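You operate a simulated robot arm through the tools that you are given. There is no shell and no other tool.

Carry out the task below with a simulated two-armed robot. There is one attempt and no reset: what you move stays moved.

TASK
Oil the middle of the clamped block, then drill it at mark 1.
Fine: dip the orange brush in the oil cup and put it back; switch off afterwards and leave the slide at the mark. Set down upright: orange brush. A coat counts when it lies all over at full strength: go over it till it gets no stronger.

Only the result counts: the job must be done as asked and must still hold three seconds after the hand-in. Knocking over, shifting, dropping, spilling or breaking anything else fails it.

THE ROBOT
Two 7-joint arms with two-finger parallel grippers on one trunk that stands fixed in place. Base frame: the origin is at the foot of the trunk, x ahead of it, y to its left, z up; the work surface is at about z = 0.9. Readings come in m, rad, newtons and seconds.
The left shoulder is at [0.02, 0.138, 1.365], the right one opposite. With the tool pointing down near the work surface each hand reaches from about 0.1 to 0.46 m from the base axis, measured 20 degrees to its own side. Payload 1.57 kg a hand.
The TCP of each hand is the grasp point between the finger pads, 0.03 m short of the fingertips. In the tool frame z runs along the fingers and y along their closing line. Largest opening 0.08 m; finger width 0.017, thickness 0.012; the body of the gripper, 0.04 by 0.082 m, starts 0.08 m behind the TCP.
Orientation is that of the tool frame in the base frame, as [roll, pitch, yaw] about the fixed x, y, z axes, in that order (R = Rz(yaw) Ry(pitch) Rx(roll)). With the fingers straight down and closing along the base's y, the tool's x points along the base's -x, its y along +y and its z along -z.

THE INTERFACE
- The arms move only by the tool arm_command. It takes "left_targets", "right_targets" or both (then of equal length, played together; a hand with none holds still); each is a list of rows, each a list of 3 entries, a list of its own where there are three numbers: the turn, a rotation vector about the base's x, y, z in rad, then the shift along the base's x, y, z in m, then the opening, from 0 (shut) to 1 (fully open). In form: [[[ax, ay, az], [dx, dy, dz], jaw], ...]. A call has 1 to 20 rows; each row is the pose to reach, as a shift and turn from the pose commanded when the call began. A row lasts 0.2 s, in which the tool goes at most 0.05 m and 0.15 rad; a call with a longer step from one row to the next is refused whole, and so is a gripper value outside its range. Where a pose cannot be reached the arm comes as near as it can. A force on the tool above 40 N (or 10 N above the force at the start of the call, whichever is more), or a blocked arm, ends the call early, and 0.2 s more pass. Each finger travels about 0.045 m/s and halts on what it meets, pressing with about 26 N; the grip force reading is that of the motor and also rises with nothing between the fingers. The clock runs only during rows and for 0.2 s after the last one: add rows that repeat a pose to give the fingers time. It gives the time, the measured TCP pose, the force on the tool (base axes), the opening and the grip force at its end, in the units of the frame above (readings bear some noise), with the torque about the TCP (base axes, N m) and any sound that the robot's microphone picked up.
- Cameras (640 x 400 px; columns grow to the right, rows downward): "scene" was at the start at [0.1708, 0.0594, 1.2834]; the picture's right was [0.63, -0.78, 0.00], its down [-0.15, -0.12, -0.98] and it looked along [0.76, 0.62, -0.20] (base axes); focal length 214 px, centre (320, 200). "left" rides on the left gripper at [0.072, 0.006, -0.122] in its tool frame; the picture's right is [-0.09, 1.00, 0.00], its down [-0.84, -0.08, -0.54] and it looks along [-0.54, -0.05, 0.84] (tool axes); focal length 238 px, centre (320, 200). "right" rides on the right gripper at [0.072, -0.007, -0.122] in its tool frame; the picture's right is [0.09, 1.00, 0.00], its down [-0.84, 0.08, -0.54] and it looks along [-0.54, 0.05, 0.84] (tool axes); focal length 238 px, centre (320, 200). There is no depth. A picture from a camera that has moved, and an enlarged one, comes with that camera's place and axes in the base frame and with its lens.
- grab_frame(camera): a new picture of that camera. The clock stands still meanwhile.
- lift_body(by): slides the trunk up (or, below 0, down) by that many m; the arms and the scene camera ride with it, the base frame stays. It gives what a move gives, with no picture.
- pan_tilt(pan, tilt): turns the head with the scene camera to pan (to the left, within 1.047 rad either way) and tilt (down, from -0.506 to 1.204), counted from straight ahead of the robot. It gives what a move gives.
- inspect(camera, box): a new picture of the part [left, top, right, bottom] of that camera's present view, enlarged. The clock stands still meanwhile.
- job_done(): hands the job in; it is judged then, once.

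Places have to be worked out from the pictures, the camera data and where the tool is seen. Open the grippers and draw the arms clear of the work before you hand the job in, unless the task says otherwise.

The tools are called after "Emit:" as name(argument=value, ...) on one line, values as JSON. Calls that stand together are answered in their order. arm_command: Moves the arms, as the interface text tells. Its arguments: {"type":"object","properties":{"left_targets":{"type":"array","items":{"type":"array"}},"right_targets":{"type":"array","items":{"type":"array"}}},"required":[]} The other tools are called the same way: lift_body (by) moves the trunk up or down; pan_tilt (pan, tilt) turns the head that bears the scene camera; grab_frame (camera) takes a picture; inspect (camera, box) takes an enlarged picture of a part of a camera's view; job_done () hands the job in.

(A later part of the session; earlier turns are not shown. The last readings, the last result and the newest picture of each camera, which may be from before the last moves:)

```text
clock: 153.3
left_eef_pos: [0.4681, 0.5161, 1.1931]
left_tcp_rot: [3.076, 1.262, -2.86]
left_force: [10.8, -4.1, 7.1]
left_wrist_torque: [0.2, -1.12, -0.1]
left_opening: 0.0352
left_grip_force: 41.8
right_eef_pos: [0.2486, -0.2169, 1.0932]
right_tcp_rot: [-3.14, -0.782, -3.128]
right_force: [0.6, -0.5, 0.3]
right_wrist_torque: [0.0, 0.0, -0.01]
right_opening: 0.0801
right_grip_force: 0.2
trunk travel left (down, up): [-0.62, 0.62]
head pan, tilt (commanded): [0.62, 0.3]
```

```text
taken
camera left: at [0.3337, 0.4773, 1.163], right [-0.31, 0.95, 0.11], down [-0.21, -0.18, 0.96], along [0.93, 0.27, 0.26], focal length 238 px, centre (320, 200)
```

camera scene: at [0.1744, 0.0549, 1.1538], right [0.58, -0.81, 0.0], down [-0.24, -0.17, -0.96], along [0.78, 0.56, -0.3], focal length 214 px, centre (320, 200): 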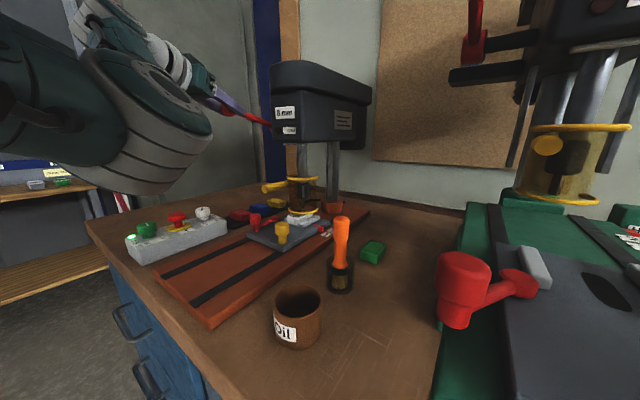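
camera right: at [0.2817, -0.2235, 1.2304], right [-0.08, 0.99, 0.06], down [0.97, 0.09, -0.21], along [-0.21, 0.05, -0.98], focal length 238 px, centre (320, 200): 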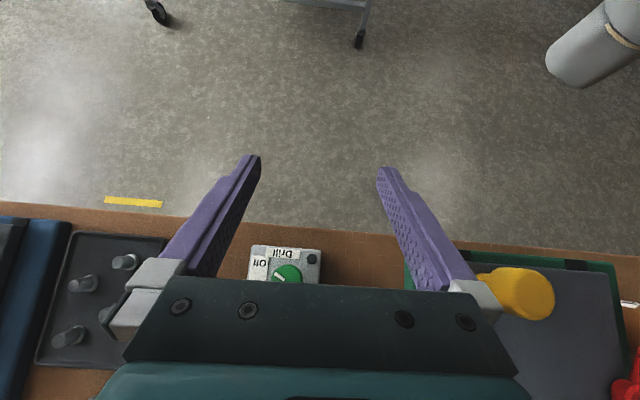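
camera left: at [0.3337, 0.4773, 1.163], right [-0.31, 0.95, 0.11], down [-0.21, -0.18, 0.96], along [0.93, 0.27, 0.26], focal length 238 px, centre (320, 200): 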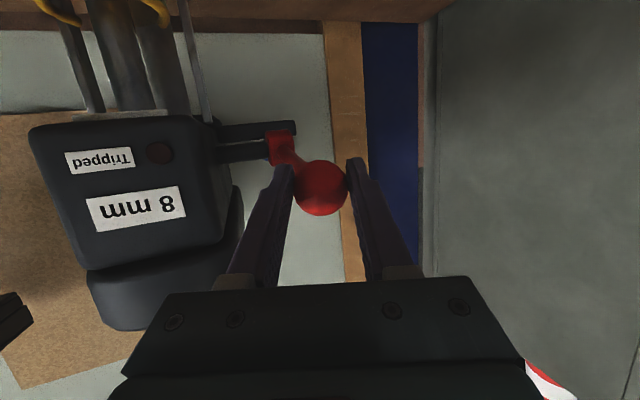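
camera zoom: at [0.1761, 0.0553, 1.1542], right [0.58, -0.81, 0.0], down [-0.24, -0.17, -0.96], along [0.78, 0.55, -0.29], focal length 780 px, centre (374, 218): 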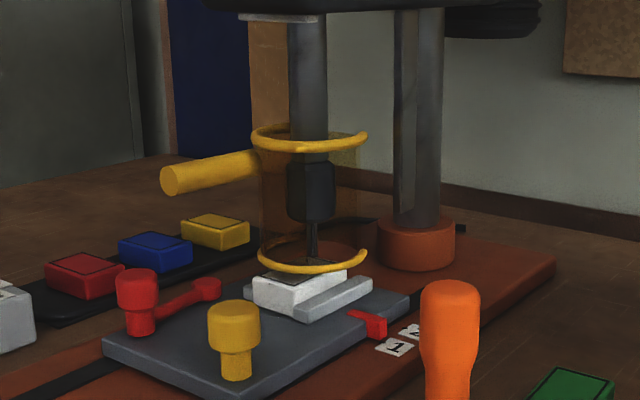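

The quill follows (about 7 mm so far) and nothing has tripped; the lever pulls +x, so the arc is more upright than assumed. I continue more slowly, straight down with a small +x correction.

Emit:
arm_command(left_targets=[[[0, 0, 0], [0.001, 0, -0.0011], 0.2], [[0, 0, 0], [0.002, 0, -0.0022], 0.2], [[0, 0, 0], [0.002, 0, -0.0033], 0.2], [[0, 0, 0], [0.002, 0, -0.0044], 0.2], [[0, 0, 0], [0.002, 0, -0.0055], 0.2], [[0, 0, 0], [0.002, 0, -0.0066], 0.2], [[0, 0, 0], [0.002, 0, -0.0077], 0.2], [[0, 0, 0], [0.002, 0, -0.0088], 0.2], [[0, 0, 0], [0.002, 0, -0.0099], 0.2], [[0, 0, 0], [0.002, 0, -0.011], 0.2], [[0, 0, 0], [0.002, 0, -0.0121], 0.2], [[0, 0, 0], [0.002, 0, -0.0132], 0.2]])

Emit:
inspect(camera="scene", box=[250, 140, 360, 250])

Emit:
grab_frame(camera="left")

```text
clock: 155.9
left_eef_pos: [0.4657, 0.517, 1.178]
left_tcp_rot: [3.073, 1.258, -2.865]
left_force: [-10.6, -4.7, 9.4]
left_wrist_torque: [0.3, -1.07, 0.03]
left_opening: 0.0352
left_grip_force: 42.5
right_eef_pos: [0.2464, -0.2176, 1.0932]
right_tcp_rot: [-3.14, -0.785, -3.129]
right_force: [-0.2, -0.3, -0.6]
right_wrist_torque: [-0.02, 0.01, -0.01]
right_opening: 0.0803
right_grip_force: 0.1
trunk travel left (down, up): [-0.62, 0.62]
head pan, tilt (commanded): [0.62, 0.3]
```

```text
3.64 times, centred on (305, 195) of scene
camera zoom: at [0.174, 0.0553, 1.1537], right [0.58, -0.81, 0.0], down [-0.24, -0.17, -0.96], along [0.78, 0.55, -0.3], focal length 780 px, centre (374, 218)
```

zoom: 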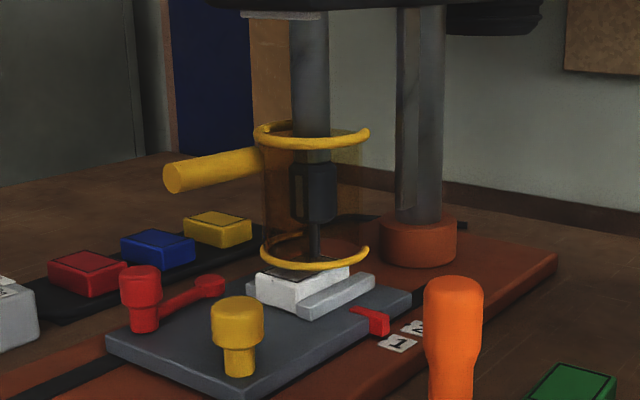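

```text
taken
camera left: at [0.333, 0.4774, 1.1481], right [-0.31, 0.94, 0.11], down [-0.21, -0.18, 0.96], along [0.93, 0.27, 0.25], focal length 238 px, centre (320, 200)
```

left: 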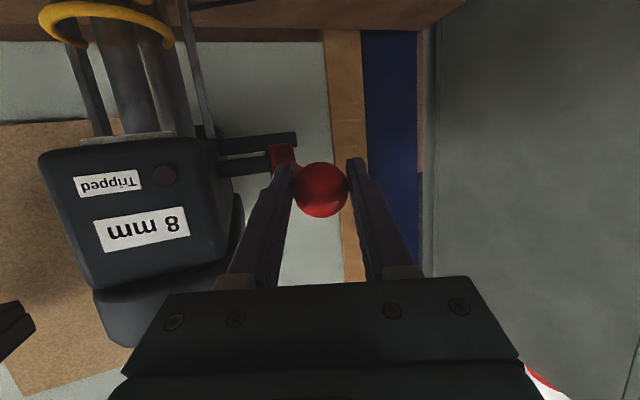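

The arc model fits after all (pivot z≈1.171); I return to it. The bit is near the block's top, so I feed slowly at about 0.6° per row.

Emit:
arm_command(left_targets=[[[0, 0, 0], [-0.0012, 0, -0.0014], 0.2], [[0, 0, 0], [-0.0024, 0, -0.0027], 0.2], [[0, 0, 0], [-0.0033, 0, -0.004], 0.2], [[0, 0, 0], [-0.0034, 0, -0.0054], 0.2], [[0, 0, 0], [-0.0034, 0, -0.0067], 0.2], [[0, 0, 0], [-0.0034, 0, -0.008], 0.2], [[0, 0, 0], [-0.0034, 0, -0.0094], 0.2], [[0, 0, 0], [-0.0034, 0, -0.0107], 0.2], [[0, 0, 0], [-0.0033, 0, -0.012], 0.2], [[0, 0, 0], [-0.0033, 0, -0.0133], 0.2]])

Emit:
inspect(camera="scene", box=[270, 160, 350, 230])

Emit:
inspect(camera="left", box=[20, 100, 350, 300])

```text
clock: 158.1
left_eef_pos: [0.466, 0.5166, 1.1671]
left_tcp_rot: [3.076, 1.263, -2.861]
left_force: [11.3, -5.2, 9.6]
left_wrist_torque: [0.23, -1.16, -0.07]
left_opening: 0.035
left_grip_force: 42.3
right_eef_pos: [0.2488, -0.2174, 1.0947]
right_tcp_rot: [-3.14, -0.783, -3.129]
right_force: [0.6, 0.8, -0.6]
right_wrist_torque: [-0.02, 0.02, 0.02]
right_opening: 0.0801
right_grip_force: 0.1
trunk travel left (down, up): [-0.62, 0.62]
head pan, tilt (commanded): [0.62, 0.3]
```

```text
5.71 times, centred on (310, 195) of scene
camera zoom: at [0.1763, 0.0553, 1.1543], right [0.58, -0.81, 0.0], down [-0.24, -0.17, -0.96], along [0.78, 0.55, -0.29], focal length 1226 px, centre (377, 229)
```

zoom: 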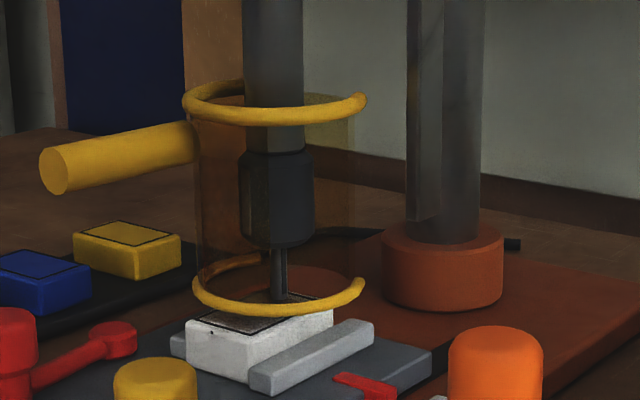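

```text
1.94 times, centred on (185, 200) of left
camera zoom: at [0.3324, 0.4774, 1.1364], right [-0.31, 0.95, 0.11], down [-0.21, -0.18, 0.96], along [0.93, 0.27, 0.26], focal length 462 px, centre (582, 200)
```

zoom: 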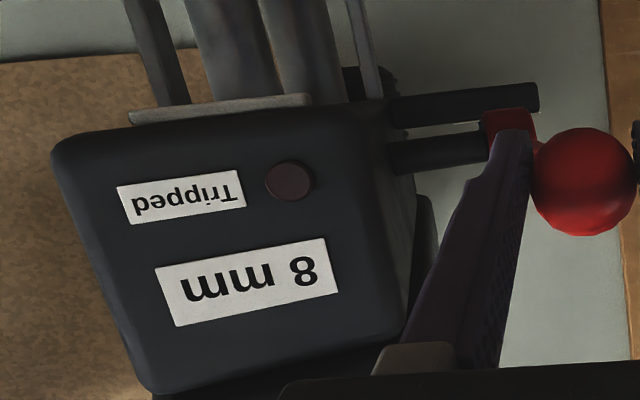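

The bit has just reached the block and nothing has tripped. I keep feeding slowly, with the small x correction.

Emit:
arm_command(left_targets=[[[0, 0, 0], [0.0008, 0, -0.0013], 0.2], [[0, 0, 0], [0.0014, 0, -0.0026], 0.2], [[0, 0, 0], [0.0016, 0, -0.0039], 0.2], [[0, 0, 0], [0.0017, 0, -0.0052], 0.2], [[0, 0, 0], [0.0019, 0, -0.0065], 0.2], [[0, 0, 0], [0.002, 0, -0.0078], 0.2], [[0, 0, 0], [0.0022, 0, -0.0091], 0.2], [[0, 0, 0], [0.0024, 0, -0.0104], 0.2], [[0, 0, 0], [0.0026, 0, -0.0117], 0.2], [[0, 0, 0], [0.0029, 0, -0.013], 0.2], [[0, 0, 0], [0.003, 0, -0.0143], 0.2], [[0, 0, 0], [0.0033, 0, -0.0156], 0.2]])

Emit:
inspect(camera="scene", box=[270, 160, 350, 230])

Emit:
inspect(camera="left", box=[20, 100, 350, 300])

```text
clock: 160.7
left_eef_pos: [0.4682, 0.5165, 1.1494]
left_tcp_rot: [3.07, 1.258, -2.863]
left_force: [-4.0, -5.5, 10.0]
left_wrist_torque: [0.35, -1.23, -0.01]
left_opening: 0.0351
left_grip_force: 42.5
right_eef_pos: [0.2473, -0.2171, 1.0922]
right_tcp_rot: [-3.14, -0.783, -3.129]
right_force: [-0.2, -0.7, -0.5]
right_wrist_torque: [0.01, 0.02, 0.01]
right_opening: 0.0801
right_grip_force: 0.0
trunk travel left (down, up): [-0.62, 0.62]
head pan, tilt (commanded): [0.62, 0.3]
```

```text
5.71 times, centred on (310, 195) of scene
camera zoom: at [0.1747, 0.0553, 1.1539], right [0.58, -0.81, 0.0], down [-0.24, -0.17, -0.96], along [0.78, 0.55, -0.29], focal length 1226 px, centre (377, 229)
```

zoom: 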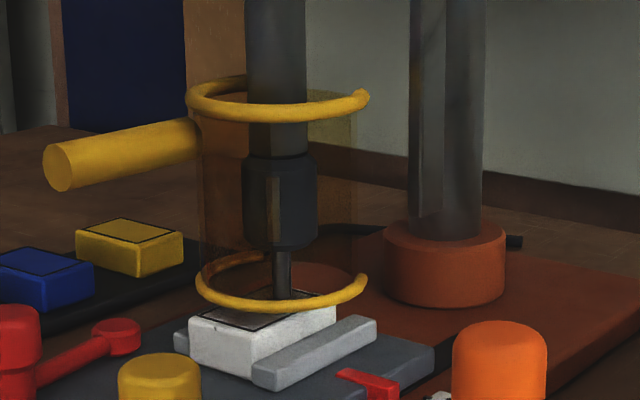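

```text
1.94 times, centred on (185, 200) of left
camera zoom: at [0.3337, 0.4775, 1.1203], right [-0.31, 0.94, 0.11], down [-0.21, -0.18, 0.96], along [0.93, 0.27, 0.25], focal length 462 px, centre (582, 200)
```

zoom: 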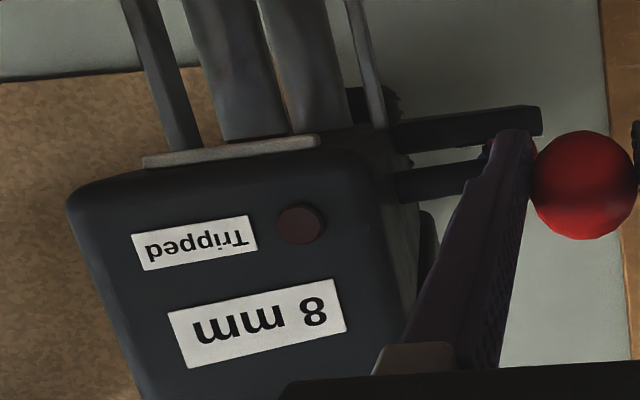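

The chuck seems to have moved little in this last stretch. I look closer at bit and block and at the lever.

Emit:
inspect(camera="scene", box=[285, 180, 330, 220])

Emit:
inspect(camera="scene", box=[190, 60, 310, 160])

Emit:
inspect(camera="left", box=[0, 0, 240, 180])

```text
10.00 times, centred on (308, 200) of scene
camera zoom: at [0.1747, 0.0553, 1.1539], right [0.58, -0.81, 0.0], down [-0.24, -0.17, -0.96], along [0.78, 0.55, -0.29], focal length 2145 px, centre (445, 200)
```

zoom: 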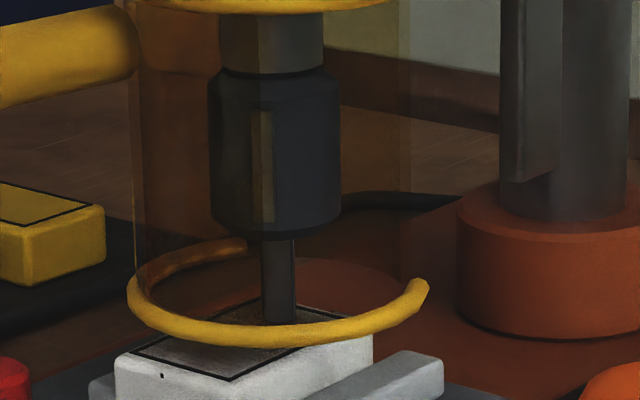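

```text
4.00 times, centred on (250, 110) of scene
camera zoom: at [0.1747, 0.0553, 1.1539], right [0.58, -0.81, 0.0], down [-0.24, -0.17, -0.96], along [0.78, 0.55, -0.29], focal length 858 px, centre (600, 560)
```

zoom: 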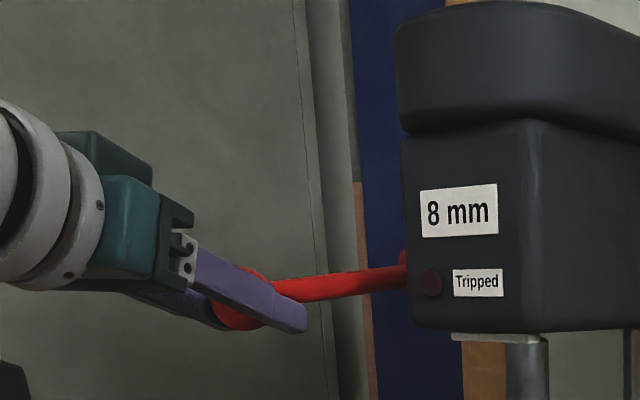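

```text
2.22 times, centred on (120, 90) of left
camera zoom: at [0.3337, 0.4775, 1.1203], right [-0.31, 0.94, 0.11], down [-0.21, -0.18, 0.96], along [0.93, 0.27, 0.25], focal length 530 px, centre (764, 444)
```

zoom: 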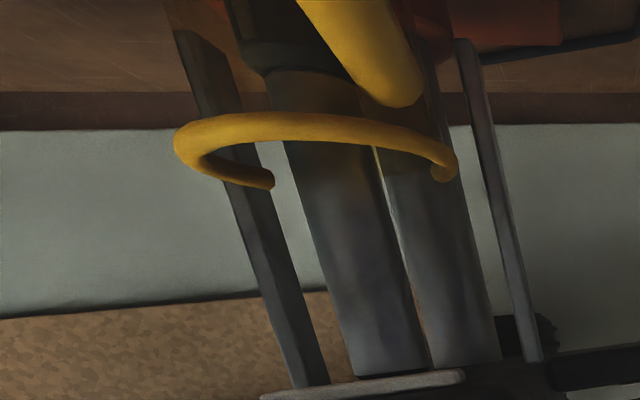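

The bit is at the block's surface. I feed a bit further, slowly, and compare the same enlarged view.

Emit:
arm_command(left_targets=[[[0, 0, 0], [0.0003, 0, -0.0013], 0.2], [[0, 0, 0], [0.0006, 0, -0.0026], 0.2], [[0, 0, 0], [0.0009, 0, -0.0039], 0.2], [[0, 0, 0], [0.0012, 0, -0.0052], 0.2], [[0, 0, 0], [0.0015, 0, -0.0065], 0.2], [[0, 0, 0], [0.0018, 0, -0.0078], 0.2], [[0, 0, 0], [0.0021, 0, -0.0091], 0.2], [[0, 0, 0], [0.0024, 0, -0.0104], 0.2]])

Emit:
inspect(camera="scene", box=[285, 180, 330, 220])

Emit:
inspect(camera="scene", box=[190, 60, 310, 160])

```text
clock: 162.5
left_eef_pos: [0.4684, 0.5171, 1.1383]
left_tcp_rot: [3.074, 1.258, -2.862]
left_force: [-7.3, -5.0, 10.5]
left_wrist_torque: [0.37, -1.26, -0.03]
left_opening: 0.035
left_grip_force: 42.2
right_eef_pos: [0.2474, -0.2172, 1.0933]
right_tcp_rot: [-3.139, -0.783, -3.129]
right_force: [-1.2, -0.9, -0.4]
right_wrist_torque: [-0.01, -0.01, 0.0]
right_opening: 0.0799
right_grip_force: 0.0
trunk travel left (down, up): [-0.62, 0.62]
head pan, tilt (commanded): [0.62, 0.3]
```

```text
10.00 times, centred on (308, 200) of scene
camera zoom: at [0.1743, 0.0552, 1.1538], right [0.58, -0.81, 0.0], down [-0.24, -0.17, -0.96], along [0.78, 0.55, -0.3], focal length 2145 px, centre (445, 200)
```

zoom: 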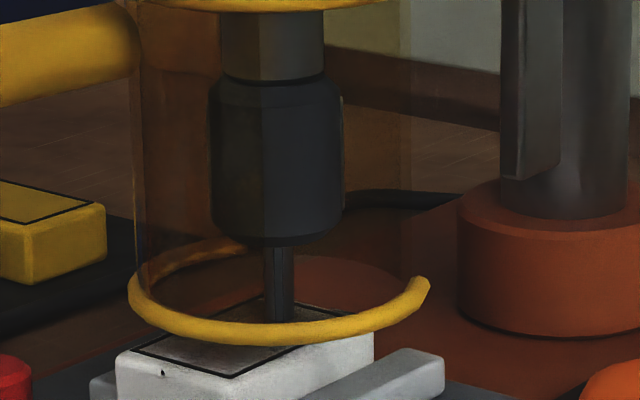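

```text
4.00 times, centred on (250, 110) of scene
camera zoom: at [0.1743, 0.0552, 1.1538], right [0.58, -0.81, 0.0], down [-0.24, -0.17, -0.96], along [0.78, 0.55, -0.3], focal length 858 px, centre (600, 560)
```

zoom: 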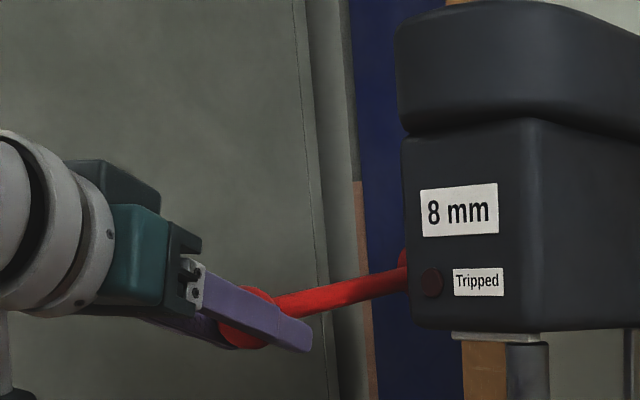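

The chuck has moved another 2 mm and its face has turned between pictures, so the spindle is running and cutting. I continue along the arc at about 1° per row (roughly 2 mm/s of feed).

Emit:
arm_command(left_targets=[[[0, 0, 0], [-0.001, 0, -0.0021], 0.2], [[0, 0, 0], [-0.0008, 0, -0.0042], 0.2], [[0, 0, 0], [-0.0002, 0, -0.0063], 0.2], [[0, 0, 0], [0.0004, 0, -0.0085], 0.2], [[0, 0, 0], [0.0011, 0, -0.0106], 0.2], [[0, 0, 0], [0.0018, 0, -0.0127], 0.2], [[0, 0, 0], [0.0026, 0, -0.0148], 0.2], [[0, 0, 0], [0.0034, 0, -0.0168], 0.2], [[0, 0, 0], [0.0042, 0, -0.0189], 0.2], [[0, 0, 0], [0.0051, 0, -0.0209], 0.2]])

Emit:
inspect(camera="scene", box=[285, 180, 330, 220])

Emit:
inspect(camera="scene", box=[190, 60, 310, 160])

```text
clock: 164.7
left_eef_pos: [0.4744, 0.5171, 1.1179]
left_tcp_rot: [3.075, 1.26, -2.86]
left_force: [-5.7, -7.9, 10.2]
left_wrist_torque: [0.33, -1.23, -0.03]
left_opening: 0.0349
left_grip_force: 41.9
right_eef_pos: [0.2474, -0.2181, 1.0927]
right_tcp_rot: [-3.14, -0.784, -3.128]
right_force: [-0.6, -0.4, 0.2]
right_wrist_torque: [-0.01, -0.01, -0.02]
right_opening: 0.0799
right_grip_force: 0.2
trunk travel left (down, up): [-0.62, 0.62]
head pan, tilt (commanded): [0.62, 0.3]
```

```text
10.00 times, centred on (308, 200) of scene
camera zoom: at [0.1746, 0.0551, 1.1539], right [0.58, -0.81, 0.0], down [-0.24, -0.17, -0.96], along [0.78, 0.55, -0.3], focal length 2145 px, centre (445, 200)
```

zoom: 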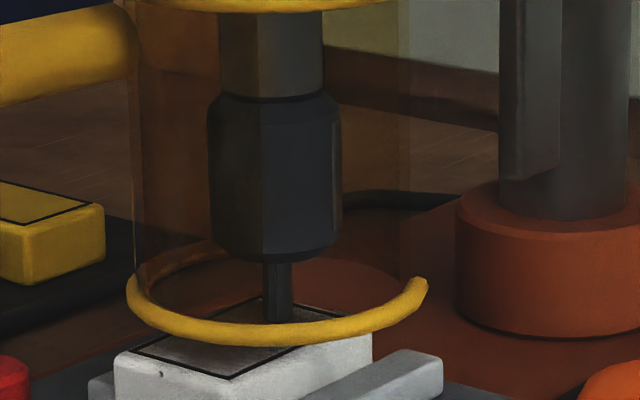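

```text
4.00 times, centred on (250, 110) of scene
camera zoom: at [0.1746, 0.0551, 1.1539], right [0.58, -0.81, 0.0], down [-0.24, -0.17, -0.96], along [0.78, 0.55, -0.3], focal length 858 px, centre (600, 560)
```

zoom: 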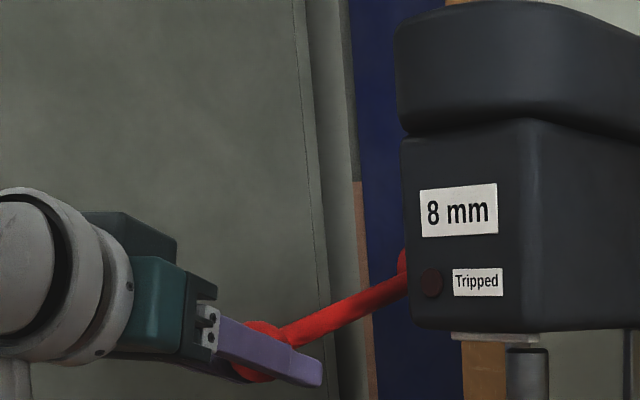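

The bit is now roughly 14 mm into the block, with no trip. I continue feeding along the arc.

Emit:
arm_command(left_targets=[[[0, 0, 0], [-0.0001, 0, -0.0021], 0.2], [[0, 0, 0], [0.0008, 0, -0.0041], 0.2], [[0, 0, 0], [0.0017, 0, -0.0061], 0.2], [[0, 0, 0], [0.0027, 0, -0.008], 0.2], [[0, 0, 0], [0.0038, 0, -0.01], 0.2], [[0, 0, 0], [0.0048, 0, -0.012], 0.2], [[0, 0, 0], [0.0059, 0, -0.0139], 0.2], [[0, 0, 0], [0.0071, 0, -0.0158], 0.2], [[0, 0, 0], [0.0082, 0, -0.0177], 0.2], [[0, 0, 0], [0.0095, 0, -0.0195], 0.2], [[0, 0, 0], [0.0107, 0, -0.0214], 0.2], [[0, 0, 0], [0.012, 0, -0.0232], 0.2]])

Emit:
inspect(camera="scene", box=[285, 180, 330, 220])

Emit:
inspect(camera="scene", box=[190, 60, 310, 160])

```text
clock: 167.3
left_eef_pos: [0.4848, 0.5177, 1.0945]
left_tcp_rot: [3.072, 1.257, -2.863]
left_force: [-9.2, -0.9, 9.0]
left_wrist_torque: [0.21, -1.15, 0.0]
left_opening: 0.035
left_grip_force: 42.2
right_eef_pos: [0.2451, -0.2164, 1.0928]
right_tcp_rot: [-3.142, -0.785, -3.127]
right_force: [-0.5, -0.1, 0.1]
right_wrist_torque: [-0.01, 0.0, 0.01]
right_opening: 0.0801
right_grip_force: 0.1
trunk travel left (down, up): [-0.62, 0.62]
head pan, tilt (commanded): [0.62, 0.3]
```

```text
10.00 times, centred on (308, 200) of scene
camera zoom: at [0.174, 0.0557, 1.1537], right [0.58, -0.81, 0.0], down [-0.24, -0.17, -0.96], along [0.78, 0.55, -0.3], focal length 2145 px, centre (445, 200)
```

zoom: 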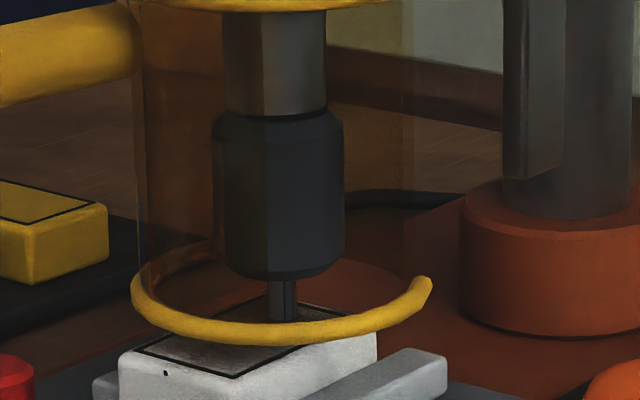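

```text
4.00 times, centred on (250, 110) of scene
camera zoom: at [0.174, 0.0557, 1.1537], right [0.58, -0.81, 0.0], down [-0.24, -0.17, -0.96], along [0.78, 0.55, -0.3], focal length 858 px, centre (600, 560)
```

zoom: 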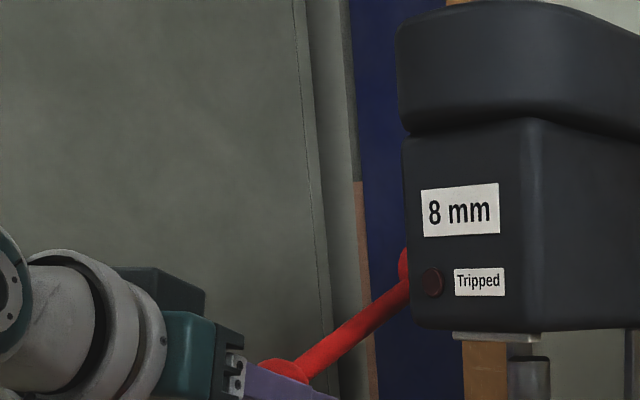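

About 19 mm deep now; the block is about 24 mm thick. I continue, with the arc corrected a few mm back in x.

Emit:
arm_command(left_targets=[[[0, 0, 0], [-0.002, 0, -0.0021], 0.2], [[0, 0, 0], [-0.0023, 0, -0.0042], 0.2], [[0, 0, 0], [-0.0009, 0, -0.0063], 0.2], [[0, 0, 0], [0.0004, 0, -0.0083], 0.2], [[0, 0, 0], [0.0017, 0, -0.0103], 0.2], [[0, 0, 0], [0.0031, 0, -0.0122], 0.2], [[0, 0, 0], [0.0045, 0, -0.0141], 0.2], [[0, 0, 0], [0.0059, 0, -0.016], 0.2], [[0, 0, 0], [0.0073, 0, -0.0178], 0.2], [[0, 0, 0], [0.0088, 0, -0.0196], 0.2]])

Emit:
inspect(camera="scene", box=[285, 180, 330, 220])

Emit:
inspect(camera="scene", box=[190, 80, 310, 180])

```text
clock: 169.5
left_eef_pos: [0.4942, 0.5175, 1.0767]
left_tcp_rot: [3.072, 1.258, -2.864]
left_force: [-2.9, -2.5, 10.5]
left_wrist_torque: [0.33, -0.84, -0.05]
left_opening: 0.0346
left_grip_force: 41.5
right_eef_pos: [0.2478, -0.2179, 1.0927]
right_tcp_rot: [-3.139, -0.784, -3.127]
right_force: [-0.1, -0.5, -0.9]
right_wrist_torque: [0.0, 0.03, -0.02]
right_opening: 0.0798
right_grip_force: 0.1
trunk travel left (down, up): [-0.62, 0.62]
head pan, tilt (commanded): [0.62, 0.3]
```

```text
10.00 times, centred on (308, 200) of scene
camera zoom: at [0.1749, 0.0555, 1.154], right [0.58, -0.81, 0.0], down [-0.24, -0.17, -0.96], along [0.78, 0.55, -0.29], focal length 2145 px, centre (445, 200)
```

zoom: 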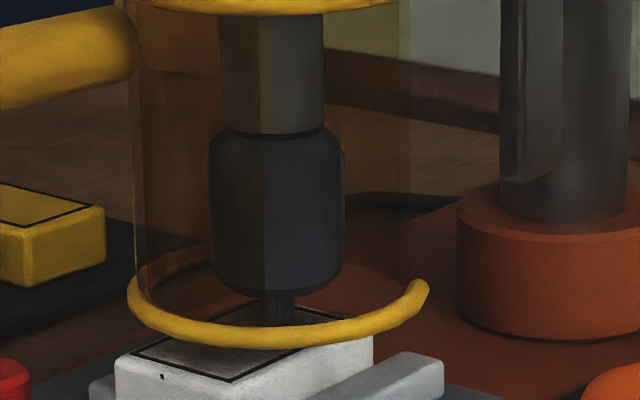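

```text
4.00 times, centred on (250, 130) of scene
camera zoom: at [0.1749, 0.0555, 1.154], right [0.58, -0.81, 0.0], down [-0.24, -0.17, -0.96], along [0.78, 0.55, -0.29], focal length 858 px, centre (600, 480)
```

zoom: 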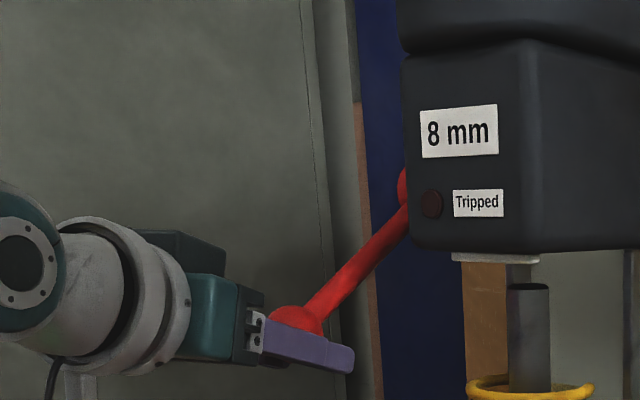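

About 23–24 mm deep. I go a little further to be sure the bit passes right through.

Emit:
arm_command(left_targets=[[[0, 0, 0], [0.0014, 0, -0.0017], 0.2], [[0, 0, 0], [0.0029, 0, -0.0034], 0.2], [[0, 0, 0], [0.0044, 0, -0.0051], 0.2], [[0, 0, 0], [0.0059, 0, -0.0067], 0.2], [[0, 0, 0], [0.0075, 0, -0.0083], 0.2], [[0, 0, 0], [0.009, 0, -0.0099], 0.2], [[0, 0, 0], [0.0106, 0, -0.0114], 0.2], [[0, 0, 0], [0.0122, 0, -0.0129], 0.2]])

Emit:
inspect(camera="scene", box=[285, 180, 330, 220])

Emit:
inspect(camera="scene", box=[190, 80, 310, 180])

```text
clock: 171.3
left_eef_pos: [0.5041, 0.5174, 1.0604]
left_tcp_rot: [3.071, 1.252, -2.863]
left_force: [-11.2, 2.8, -0.4]
left_wrist_torque: [0.13, -0.62, 0.14]
left_opening: 0.033
left_grip_force: 40.9
right_eef_pos: [0.2454, -0.2177, 1.0916]
right_tcp_rot: [-3.14, -0.785, -3.127]
right_force: [-0.6, 0.2, 0.3]
right_wrist_torque: [0.0, 0.01, 0.02]
right_opening: 0.08
right_grip_force: 0.0
trunk travel left (down, up): [-0.62, 0.62]
head pan, tilt (commanded): [0.62, 0.3]
```

```text
10.00 times, centred on (308, 200) of scene
camera zoom: at [0.1728, 0.0554, 1.1534], right [0.58, -0.81, 0.0], down [-0.24, -0.17, -0.95], along [0.78, 0.55, -0.3], focal length 2145 px, centre (445, 200)
```

zoom: 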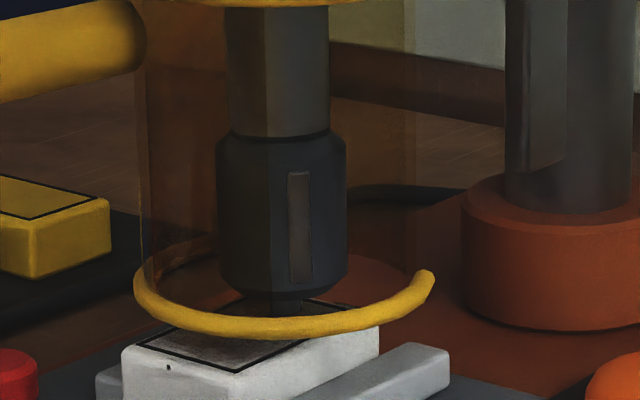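

```text
4.00 times, centred on (250, 130) of scene
camera zoom: at [0.1728, 0.0554, 1.1534], right [0.58, -0.81, 0.0], down [-0.24, -0.17, -0.95], along [0.78, 0.55, -0.3], focal length 858 px, centre (600, 480)
```

zoom: 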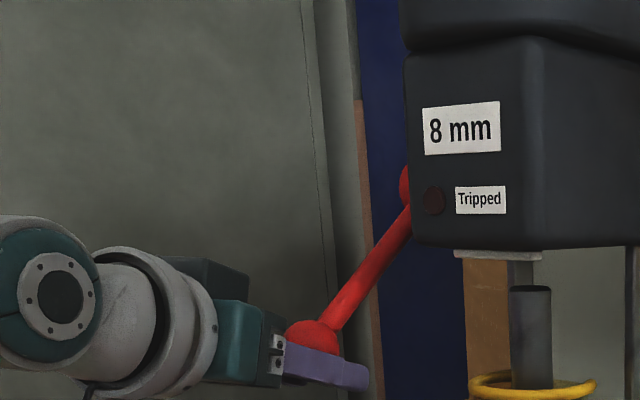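

The bit is almost fully in, but the ball seems to be slipping in the grip, as my x runs ahead. I pull back 4 mm in x and press down a little more to feel for the stop.

Emit:
arm_command(left_targets=[[[0, 0, 0], [-0.002, 0, 0], 0.0], [[0, 0, 0], [-0.004, 0, -0.0005], 0.0], [[0, 0, 0], [-0.004, 0, -0.002], 0.0], [[0, 0, 0], [-0.004, 0, -0.0035], 0.0]])

Emit:
grab_frame(camera="left")

Emit:
inspect(camera="scene", box=[285, 180, 330, 220])

Emit:
inspect(camera="scene", box=[220, 110, 310, 180])

```text
clock: 172.3
left_eef_pos: [0.5041, 0.5163, 1.0595]
left_tcp_rot: [3.077, 1.259, -2.862]
left_force: [0.1, -0.3, 0.3]
left_wrist_torque: [0.03, 0.0, 0.01]
left_opening: 0.0
left_grip_force: 20.6
right_eef_pos: [0.2471, -0.2169, 1.0927]
right_tcp_rot: [-3.14, -0.783, -3.128]
right_force: [0.0, -0.5, 0.5]
right_wrist_torque: [-0.02, 0.05, 0.01]
right_opening: 0.0799
right_grip_force: 0.1
trunk travel left (down, up): [-0.62, 0.62]
head pan, tilt (commanded): [0.62, 0.3]
```

```text
taken
camera left: at [0.3698, 0.4766, 1.029], right [-0.31, 0.95, 0.11], down [-0.21, -0.18, 0.96], along [0.93, 0.27, 0.26], focal length 238 px, centre (320, 200)
```

left: 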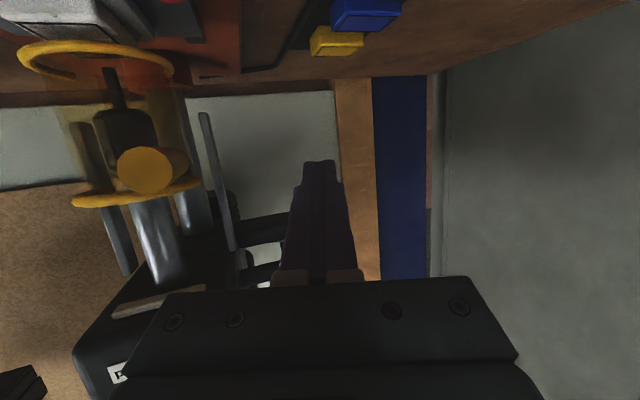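

```text
10.00 times, centred on (308, 200) of scene
camera zoom: at [0.1742, 0.0551, 1.1538], right [0.58, -0.81, 0.0], down [-0.24, -0.17, -0.96], along [0.78, 0.55, -0.3], focal length 2145 px, centre (445, 200)
```

zoom: 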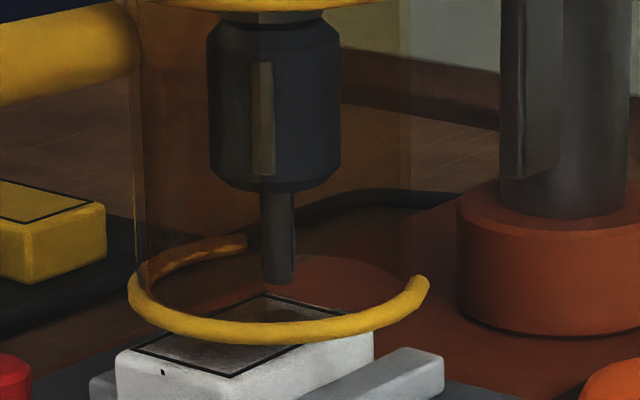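

```text
5.71 times, centred on (265, 145) of scene
camera zoom: at [0.1742, 0.0551, 1.1538], right [0.58, -0.81, 0.0], down [-0.24, -0.17, -0.96], along [0.78, 0.55, -0.3], focal length 1226 px, centre (634, 514)
```

zoom: 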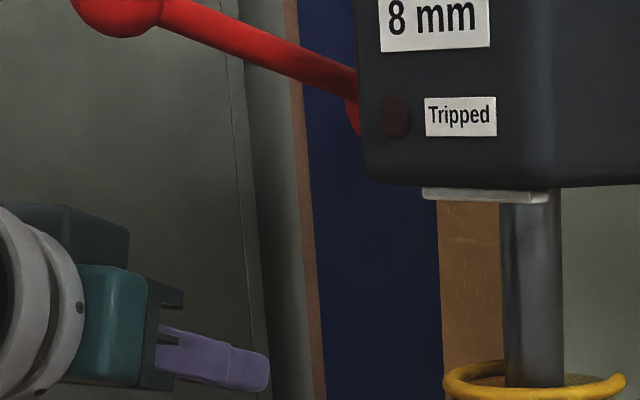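

The lever slipped free and sprang back up; the bit has retracted and nothing is tripped. I back the hand out along its axis and then look at the hole.

Emit:
arm_command(left_targets=[[[0, 0, 0], [-0.03, -0.011, 0.008], 0.0], [[0, 0, 0], [-0.065, -0.024, 0.015], 0.0], [[0, 0, 0], [-0.1, -0.04, 0.03], 0.0], [[0, 0, 0], [-0.13, -0.06, 0.06], 0.0], [[0, 0, 0], [-0.15, -0.08, 0.09], 0.0], [[0, 0, 0], [-0.17, -0.1, 0.12], 0.0]])

Emit:
grab_frame(camera="left")

Emit:
grab_frame(camera="scene")

```text
clock: 173.7
left_eef_pos: [0.3318, 0.4175, 1.1816]
left_tcp_rot: [3.074, 1.257, -2.862]
left_force: [-0.3, 0.0, -0.4]
left_wrist_torque: [-0.01, 0.01, -0.03]
left_opening: 0.0
left_grip_force: 21.5
right_eef_pos: [0.2476, -0.2176, 1.0928]
right_tcp_rot: [-3.139, -0.784, -3.128]
right_force: [0.0, -0.6, 0.3]
right_wrist_torque: [0.0, 0.01, 0.02]
right_opening: 0.0799
right_grip_force: 0.0
trunk travel left (down, up): [-0.62, 0.62]
head pan, tilt (commanded): [0.62, 0.3]
```

```text
taken
camera left: at [0.1994, 0.3791, 1.1509], right [-0.31, 0.94, 0.11], down [-0.21, -0.18, 0.96], along [0.93, 0.27, 0.25], focal length 238 px, centre (320, 200)
```

left: 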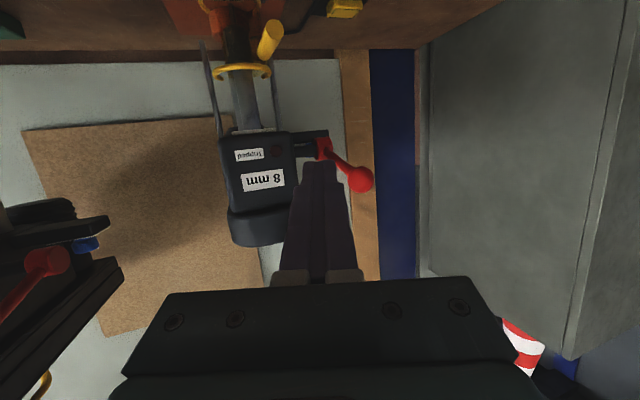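

```text
taken
camera scene: at [0.1743, 0.0551, 1.1538], right [0.58, -0.81, 0.0], down [-0.24, -0.17, -0.96], along [0.78, 0.55, -0.3], focal length 214 px, centre (320, 200)
```

scene: 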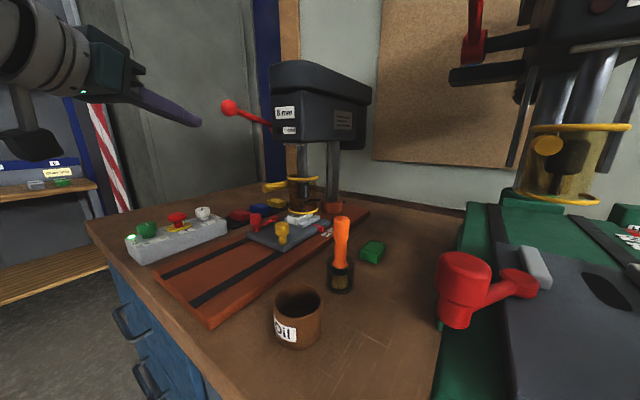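

I raise the trunk for a steeper look at the block under the guard ring.

Emit:
lift_body(by=0.3)

Emit:
pan_tilt(pan=0.7, tilt=0.7)

Emit:
grab_frame(camera="scene")

Emit:
inspect(camera="scene", box=[300, 110, 400, 190])

```text
clock: 176.7
left_eef_pos: [0.3332, 0.4191, 1.4805]
left_tcp_rot: [3.075, 1.255, -2.863]
left_force: [0.1, -1.0, 0.2]
left_wrist_torque: [-0.03, 0.04, 0.0]
left_opening: 0.0
left_grip_force: 21.3
right_eef_pos: [0.2482, -0.2182, 1.3924]
right_tcp_rot: [-3.14, -0.785, -3.129]
right_force: [0.7, -0.7, -0.9]
right_wrist_torque: [0.0, -0.01, 0.0]
right_opening: 0.0799
right_grip_force: 0.0
trunk travel left (down, up): [-0.92, 0.32]
head pan, tilt (commanded): [0.62, 0.3]
```

```text
clock: 177.5
left_eef_pos: [0.3334, 0.418, 1.4803]
left_tcp_rot: [3.072, 1.258, -2.862]
left_force: [-0.9, 0.5, 0.5]
left_wrist_torque: [0.02, 0.0, -0.01]
left_opening: 0.0001
left_grip_force: 21.2
right_eef_pos: [0.2474, -0.2187, 1.3928]
right_tcp_rot: [-3.14, -0.783, -3.127]
right_force: [0.9, 0.9, 0.7]
right_wrist_torque: [-0.02, 0.0, 0.01]
right_opening: 0.0799
right_grip_force: 0.0
trunk travel left (down, up): [-0.92, 0.32]
head pan, tilt (commanded): [0.7, 0.7]
```

```text
taken
camera scene: at [0.1633, 0.0556, 1.4177], right [0.64, -0.77, 0.0], down [-0.49, -0.41, -0.77], along [0.59, 0.49, -0.64], focal length 214 px, centre (320, 200)
```

scene: 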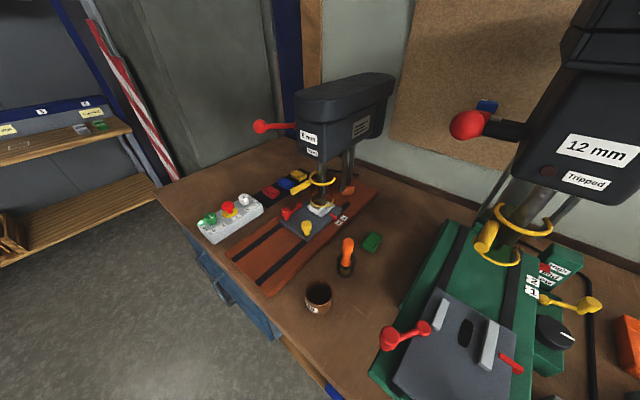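

```text
5.00 times, centred on (350, 150) of scene
camera zoom: at [0.1633, 0.0556, 1.4177], right [0.64, -0.77, 0.0], down [-0.49, -0.41, -0.77], along [0.59, 0.49, -0.64], focal length 1072 px, centre (170, 450)
```

zoom: 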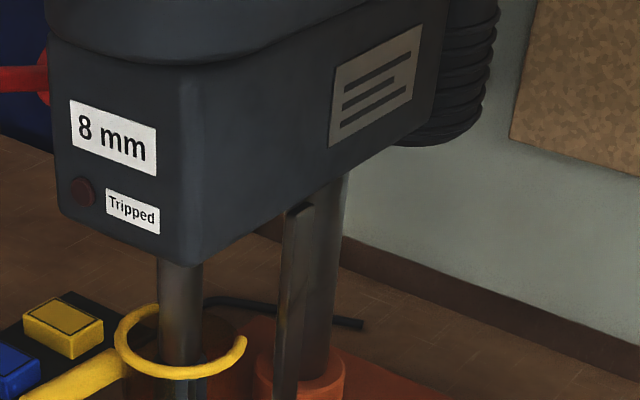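

Emit:
inspect(camera="scene", box=[290, 170, 360, 240])

Emit:
inspect(camera="scene", box=[304, 190, 344, 222])

```text
5.71 times, centred on (325, 205) of scene
camera zoom: at [0.1633, 0.0556, 1.4177], right [0.64, -0.77, 0.0], down [-0.49, -0.41, -0.77], along [0.59, 0.49, -0.64], focal length 1226 px, centre (291, 171)
```

zoom: 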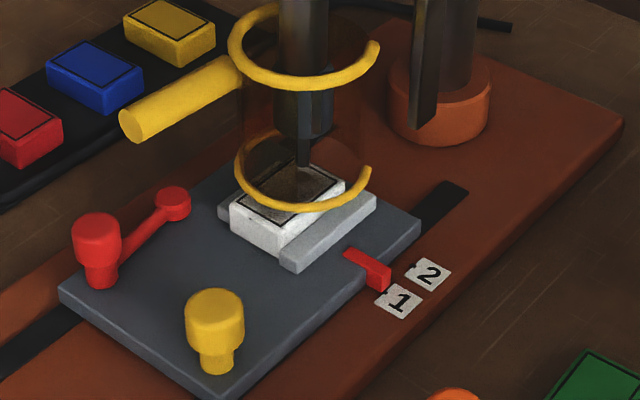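

```text
12.50 times, centred on (324, 206) of scene
camera zoom: at [0.1633, 0.0556, 1.4177], right [0.64, -0.77, 0.0], down [-0.49, -0.41, -0.77], along [0.59, 0.49, -0.64], focal length 2681 px, centre (270, 125)
```

zoom: 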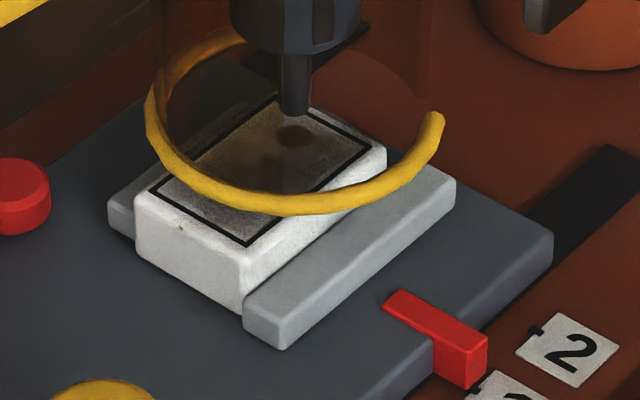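

The hole is there: a dark 8 mm hole in the oiled top. To be sure of full depth I'll give the lever a second full stroke, this time pushing from above with closed fingers until it meets its stop. I lower the trunk again first.

Emit:
lift_body(by=-0.33)

Emit:
pan_tilt(pan=0.8, tilt=0.2)

Emit:
grab_frame(camera="scene")

Emit:
grab_frame(camera="left")

```text
clock: 180.8
left_eef_pos: [0.3332, 0.4185, 1.151]
left_tcp_rot: [3.075, 1.255, -2.861]
left_force: [-0.1, -0.3, 0.1]
left_wrist_torque: [0.0, -0.01, 0.04]
left_opening: 0.0003
left_grip_force: 21.3
right_eef_pos: [0.2468, -0.2184, 1.0627]
right_tcp_rot: [-3.141, -0.783, -3.128]
right_force: [-0.4, -0.3, 0.2]
right_wrist_torque: [-0.02, -0.01, 0.03]
right_opening: 0.0796
right_grip_force: 0.0
trunk travel left (down, up): [-0.59, 0.65]
head pan, tilt (commanded): [0.7, 0.7]
```

```text
clock: 181.7
left_eef_pos: [0.3346, 0.4187, 1.1517]
left_tcp_rot: [3.077, 1.256, -2.862]
left_force: [0.2, 0.1, 0.6]
left_wrist_torque: [0.0, -0.04, -0.03]
left_opening: 0.0
left_grip_force: 21.4
right_eef_pos: [0.2473, -0.2181, 1.062]
right_tcp_rot: [-3.14, -0.783, -3.127]
right_force: [-0.1, 0.3, 0.7]
right_wrist_torque: [0.0, 0.0, -0.02]
right_opening: 0.0798
right_grip_force: 0.0
trunk travel left (down, up): [-0.59, 0.65]
head pan, tilt (commanded): [0.799, 0.201]
```

```text
taken
camera scene: at [0.1632, 0.0677, 1.133], right [0.72, -0.7, 0.0], down [-0.14, -0.14, -0.98], along [0.68, 0.7, -0.2], focal length 214 px, centre (320, 200)
```

scene: 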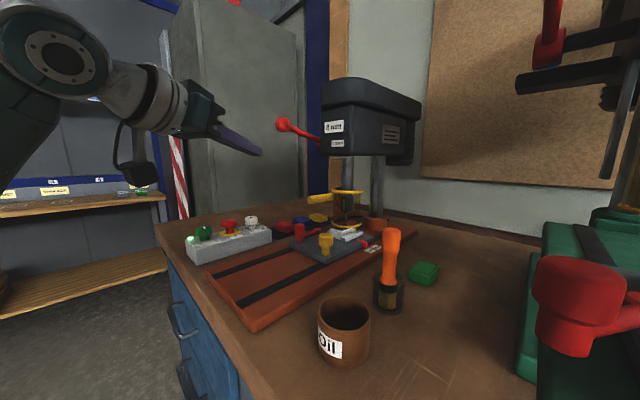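

```text
taken
camera left: at [0.1998, 0.3794, 1.1208], right [-0.31, 0.95, 0.11], down [-0.21, -0.18, 0.96], along [0.93, 0.27, 0.25], focal length 238 px, centre (320, 200)
```

left: 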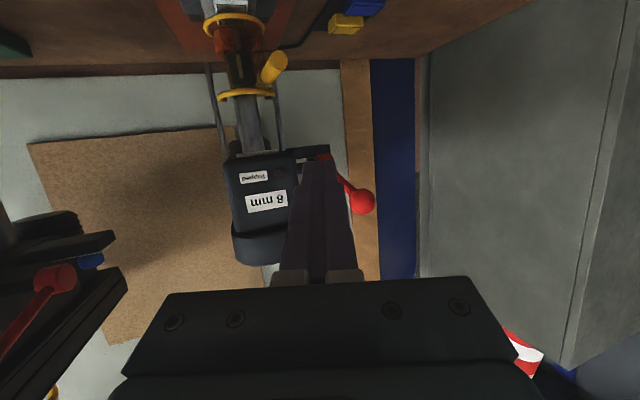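

The ball is back at (0.478, 0.519, 1.208). I bring the closed fingers up and over it.

Emit:
arm_command(left_targets=[[[0, 0, 0], [0.02, 0.02, 0.035], 0], [[0, 0, 0], [0.04, 0.04, 0.07], 0], [[0, 0, 0], [0.06, 0.06, 0.1], 0], [[0, 0, 0], [0.085, 0.075, 0.113], 0], [[0, 0, 0], [0.11, 0.087, 0.113], 0], [[0, 0, 0], [0.132, 0.0963, 0.1105], 0], [[0, 0, 0], [0.132, 0.0963, 0.1105], 0]])

Emit:
grab_frame(camera="left")

Emit:
inspect(camera="scene", box=[210, 60, 350, 180])

```text
clock: 183.3
left_eef_pos: [0.4627, 0.5138, 1.2596]
left_tcp_rot: [3.073, 1.259, -2.863]
left_force: [0.2, -0.4, -0.4]
left_wrist_torque: [0.0, 0.0, -0.02]
left_opening: 0.0001
left_grip_force: 21.3
right_eef_pos: [0.2477, -0.2171, 1.0629]
right_tcp_rot: [-3.14, -0.785, -3.126]
right_force: [-0.5, -0.4, 0.0]
right_wrist_torque: [0.0, 0.03, -0.01]
right_opening: 0.0799
right_grip_force: 0.2
trunk travel left (down, up): [-0.59, 0.65]
head pan, tilt (commanded): [0.799, 0.201]
```

```text
taken
camera left: at [0.3284, 0.475, 1.2302], right [-0.31, 0.94, 0.11], down [-0.21, -0.18, 0.96], along [0.93, 0.27, 0.25], focal length 238 px, centre (320, 200)
```

left: 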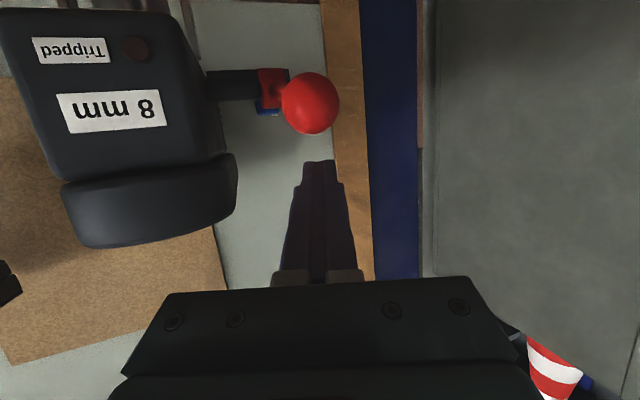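

```text
3.33 times, centred on (280, 120) of scene
camera zoom: at [0.1633, 0.0676, 1.1331], right [0.72, -0.7, 0.0], down [-0.14, -0.14, -0.98], along [0.68, 0.7, -0.2], focal length 715 px, centre (453, 467)
```

zoom: 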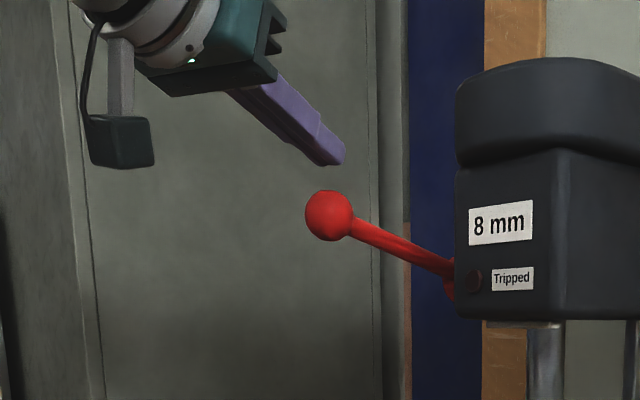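

The fingers are above the ball. I lower onto it and push it down along its arc.

Emit:
arm_command(left_targets=[[[0, 0, 0], [0.0045, 0, -0.008], 0], [[0, 0, 0], [0.0045, 0, -0.015], 0], [[0, 0, 0], [0.0045, 0, -0.018], 0], [[0, 0, 0], [0.0035, 0, -0.021], 0], [[0, 0, 0], [0.003, 0, -0.024], 0], [[0, 0, 0], [0.0025, 0, -0.027], 0], [[0, 0, 0], [0.002, 0, -0.03], 0], [[0, 0, 0], [0.0015, 0, -0.0335], 0], [[0, 0, 0], [0.001, 0, -0.0375], 0], [[0, 0, 0], [0.0003, 0, -0.0415], 0], [[0, 0, 0], [-0.0005, 0, -0.0455], 0], [[0, 0, 0], [-0.0012, 0, -0.0485], 0]])

Emit:
grab_frame(camera="left")

Emit:
inspect(camera="scene", box=[210, 80, 370, 240])

```text
clock: 185.9
left_eef_pos: [0.4642, 0.5157, 1.213]
left_tcp_rot: [3.072, 1.259, -2.861]
left_force: [-0.3, 0.8, 2.1]
left_wrist_torque: [0.03, -0.03, 0.03]
left_opening: 0.0001
left_grip_force: 21.3
right_eef_pos: [0.2473, -0.2177, 1.0625]
right_tcp_rot: [-3.14, -0.782, -3.128]
right_force: [0.1, 0.3, -0.7]
right_wrist_torque: [0.0, 0.01, 0.03]
right_opening: 0.08
right_grip_force: 0.2
trunk travel left (down, up): [-0.59, 0.65]
head pan, tilt (commanded): [0.799, 0.201]
```

```text
taken
camera left: at [0.3307, 0.4764, 1.1825], right [-0.31, 0.94, 0.11], down [-0.21, -0.18, 0.96], along [0.93, 0.27, 0.25], focal length 238 px, centre (320, 200)
```

left: 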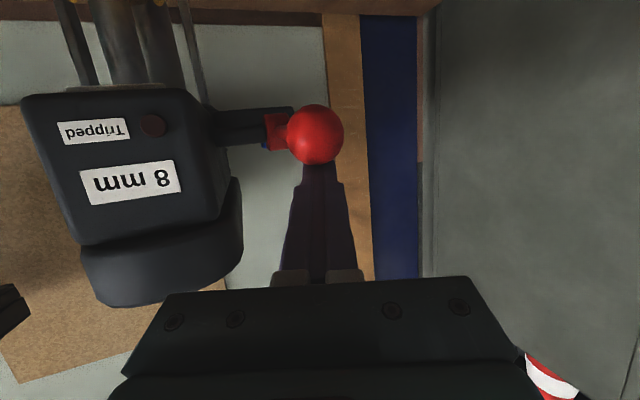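

```text
2.50 times, centred on (290, 160) of scene
camera zoom: at [0.1634, 0.0679, 1.1331], right [0.72, -0.7, 0.0], down [-0.14, -0.14, -0.98], along [0.68, 0.7, -0.2], focal length 536 px, centre (395, 300)
```

zoom: 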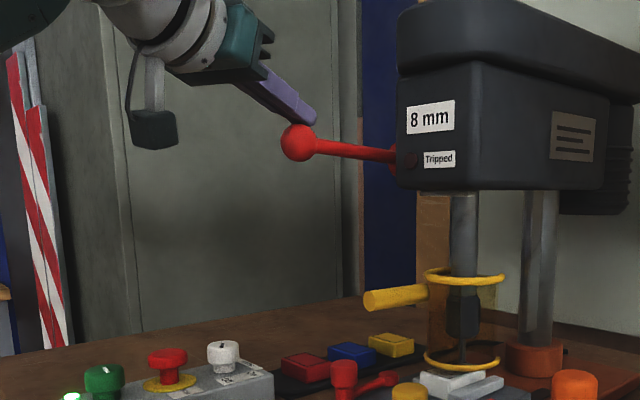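

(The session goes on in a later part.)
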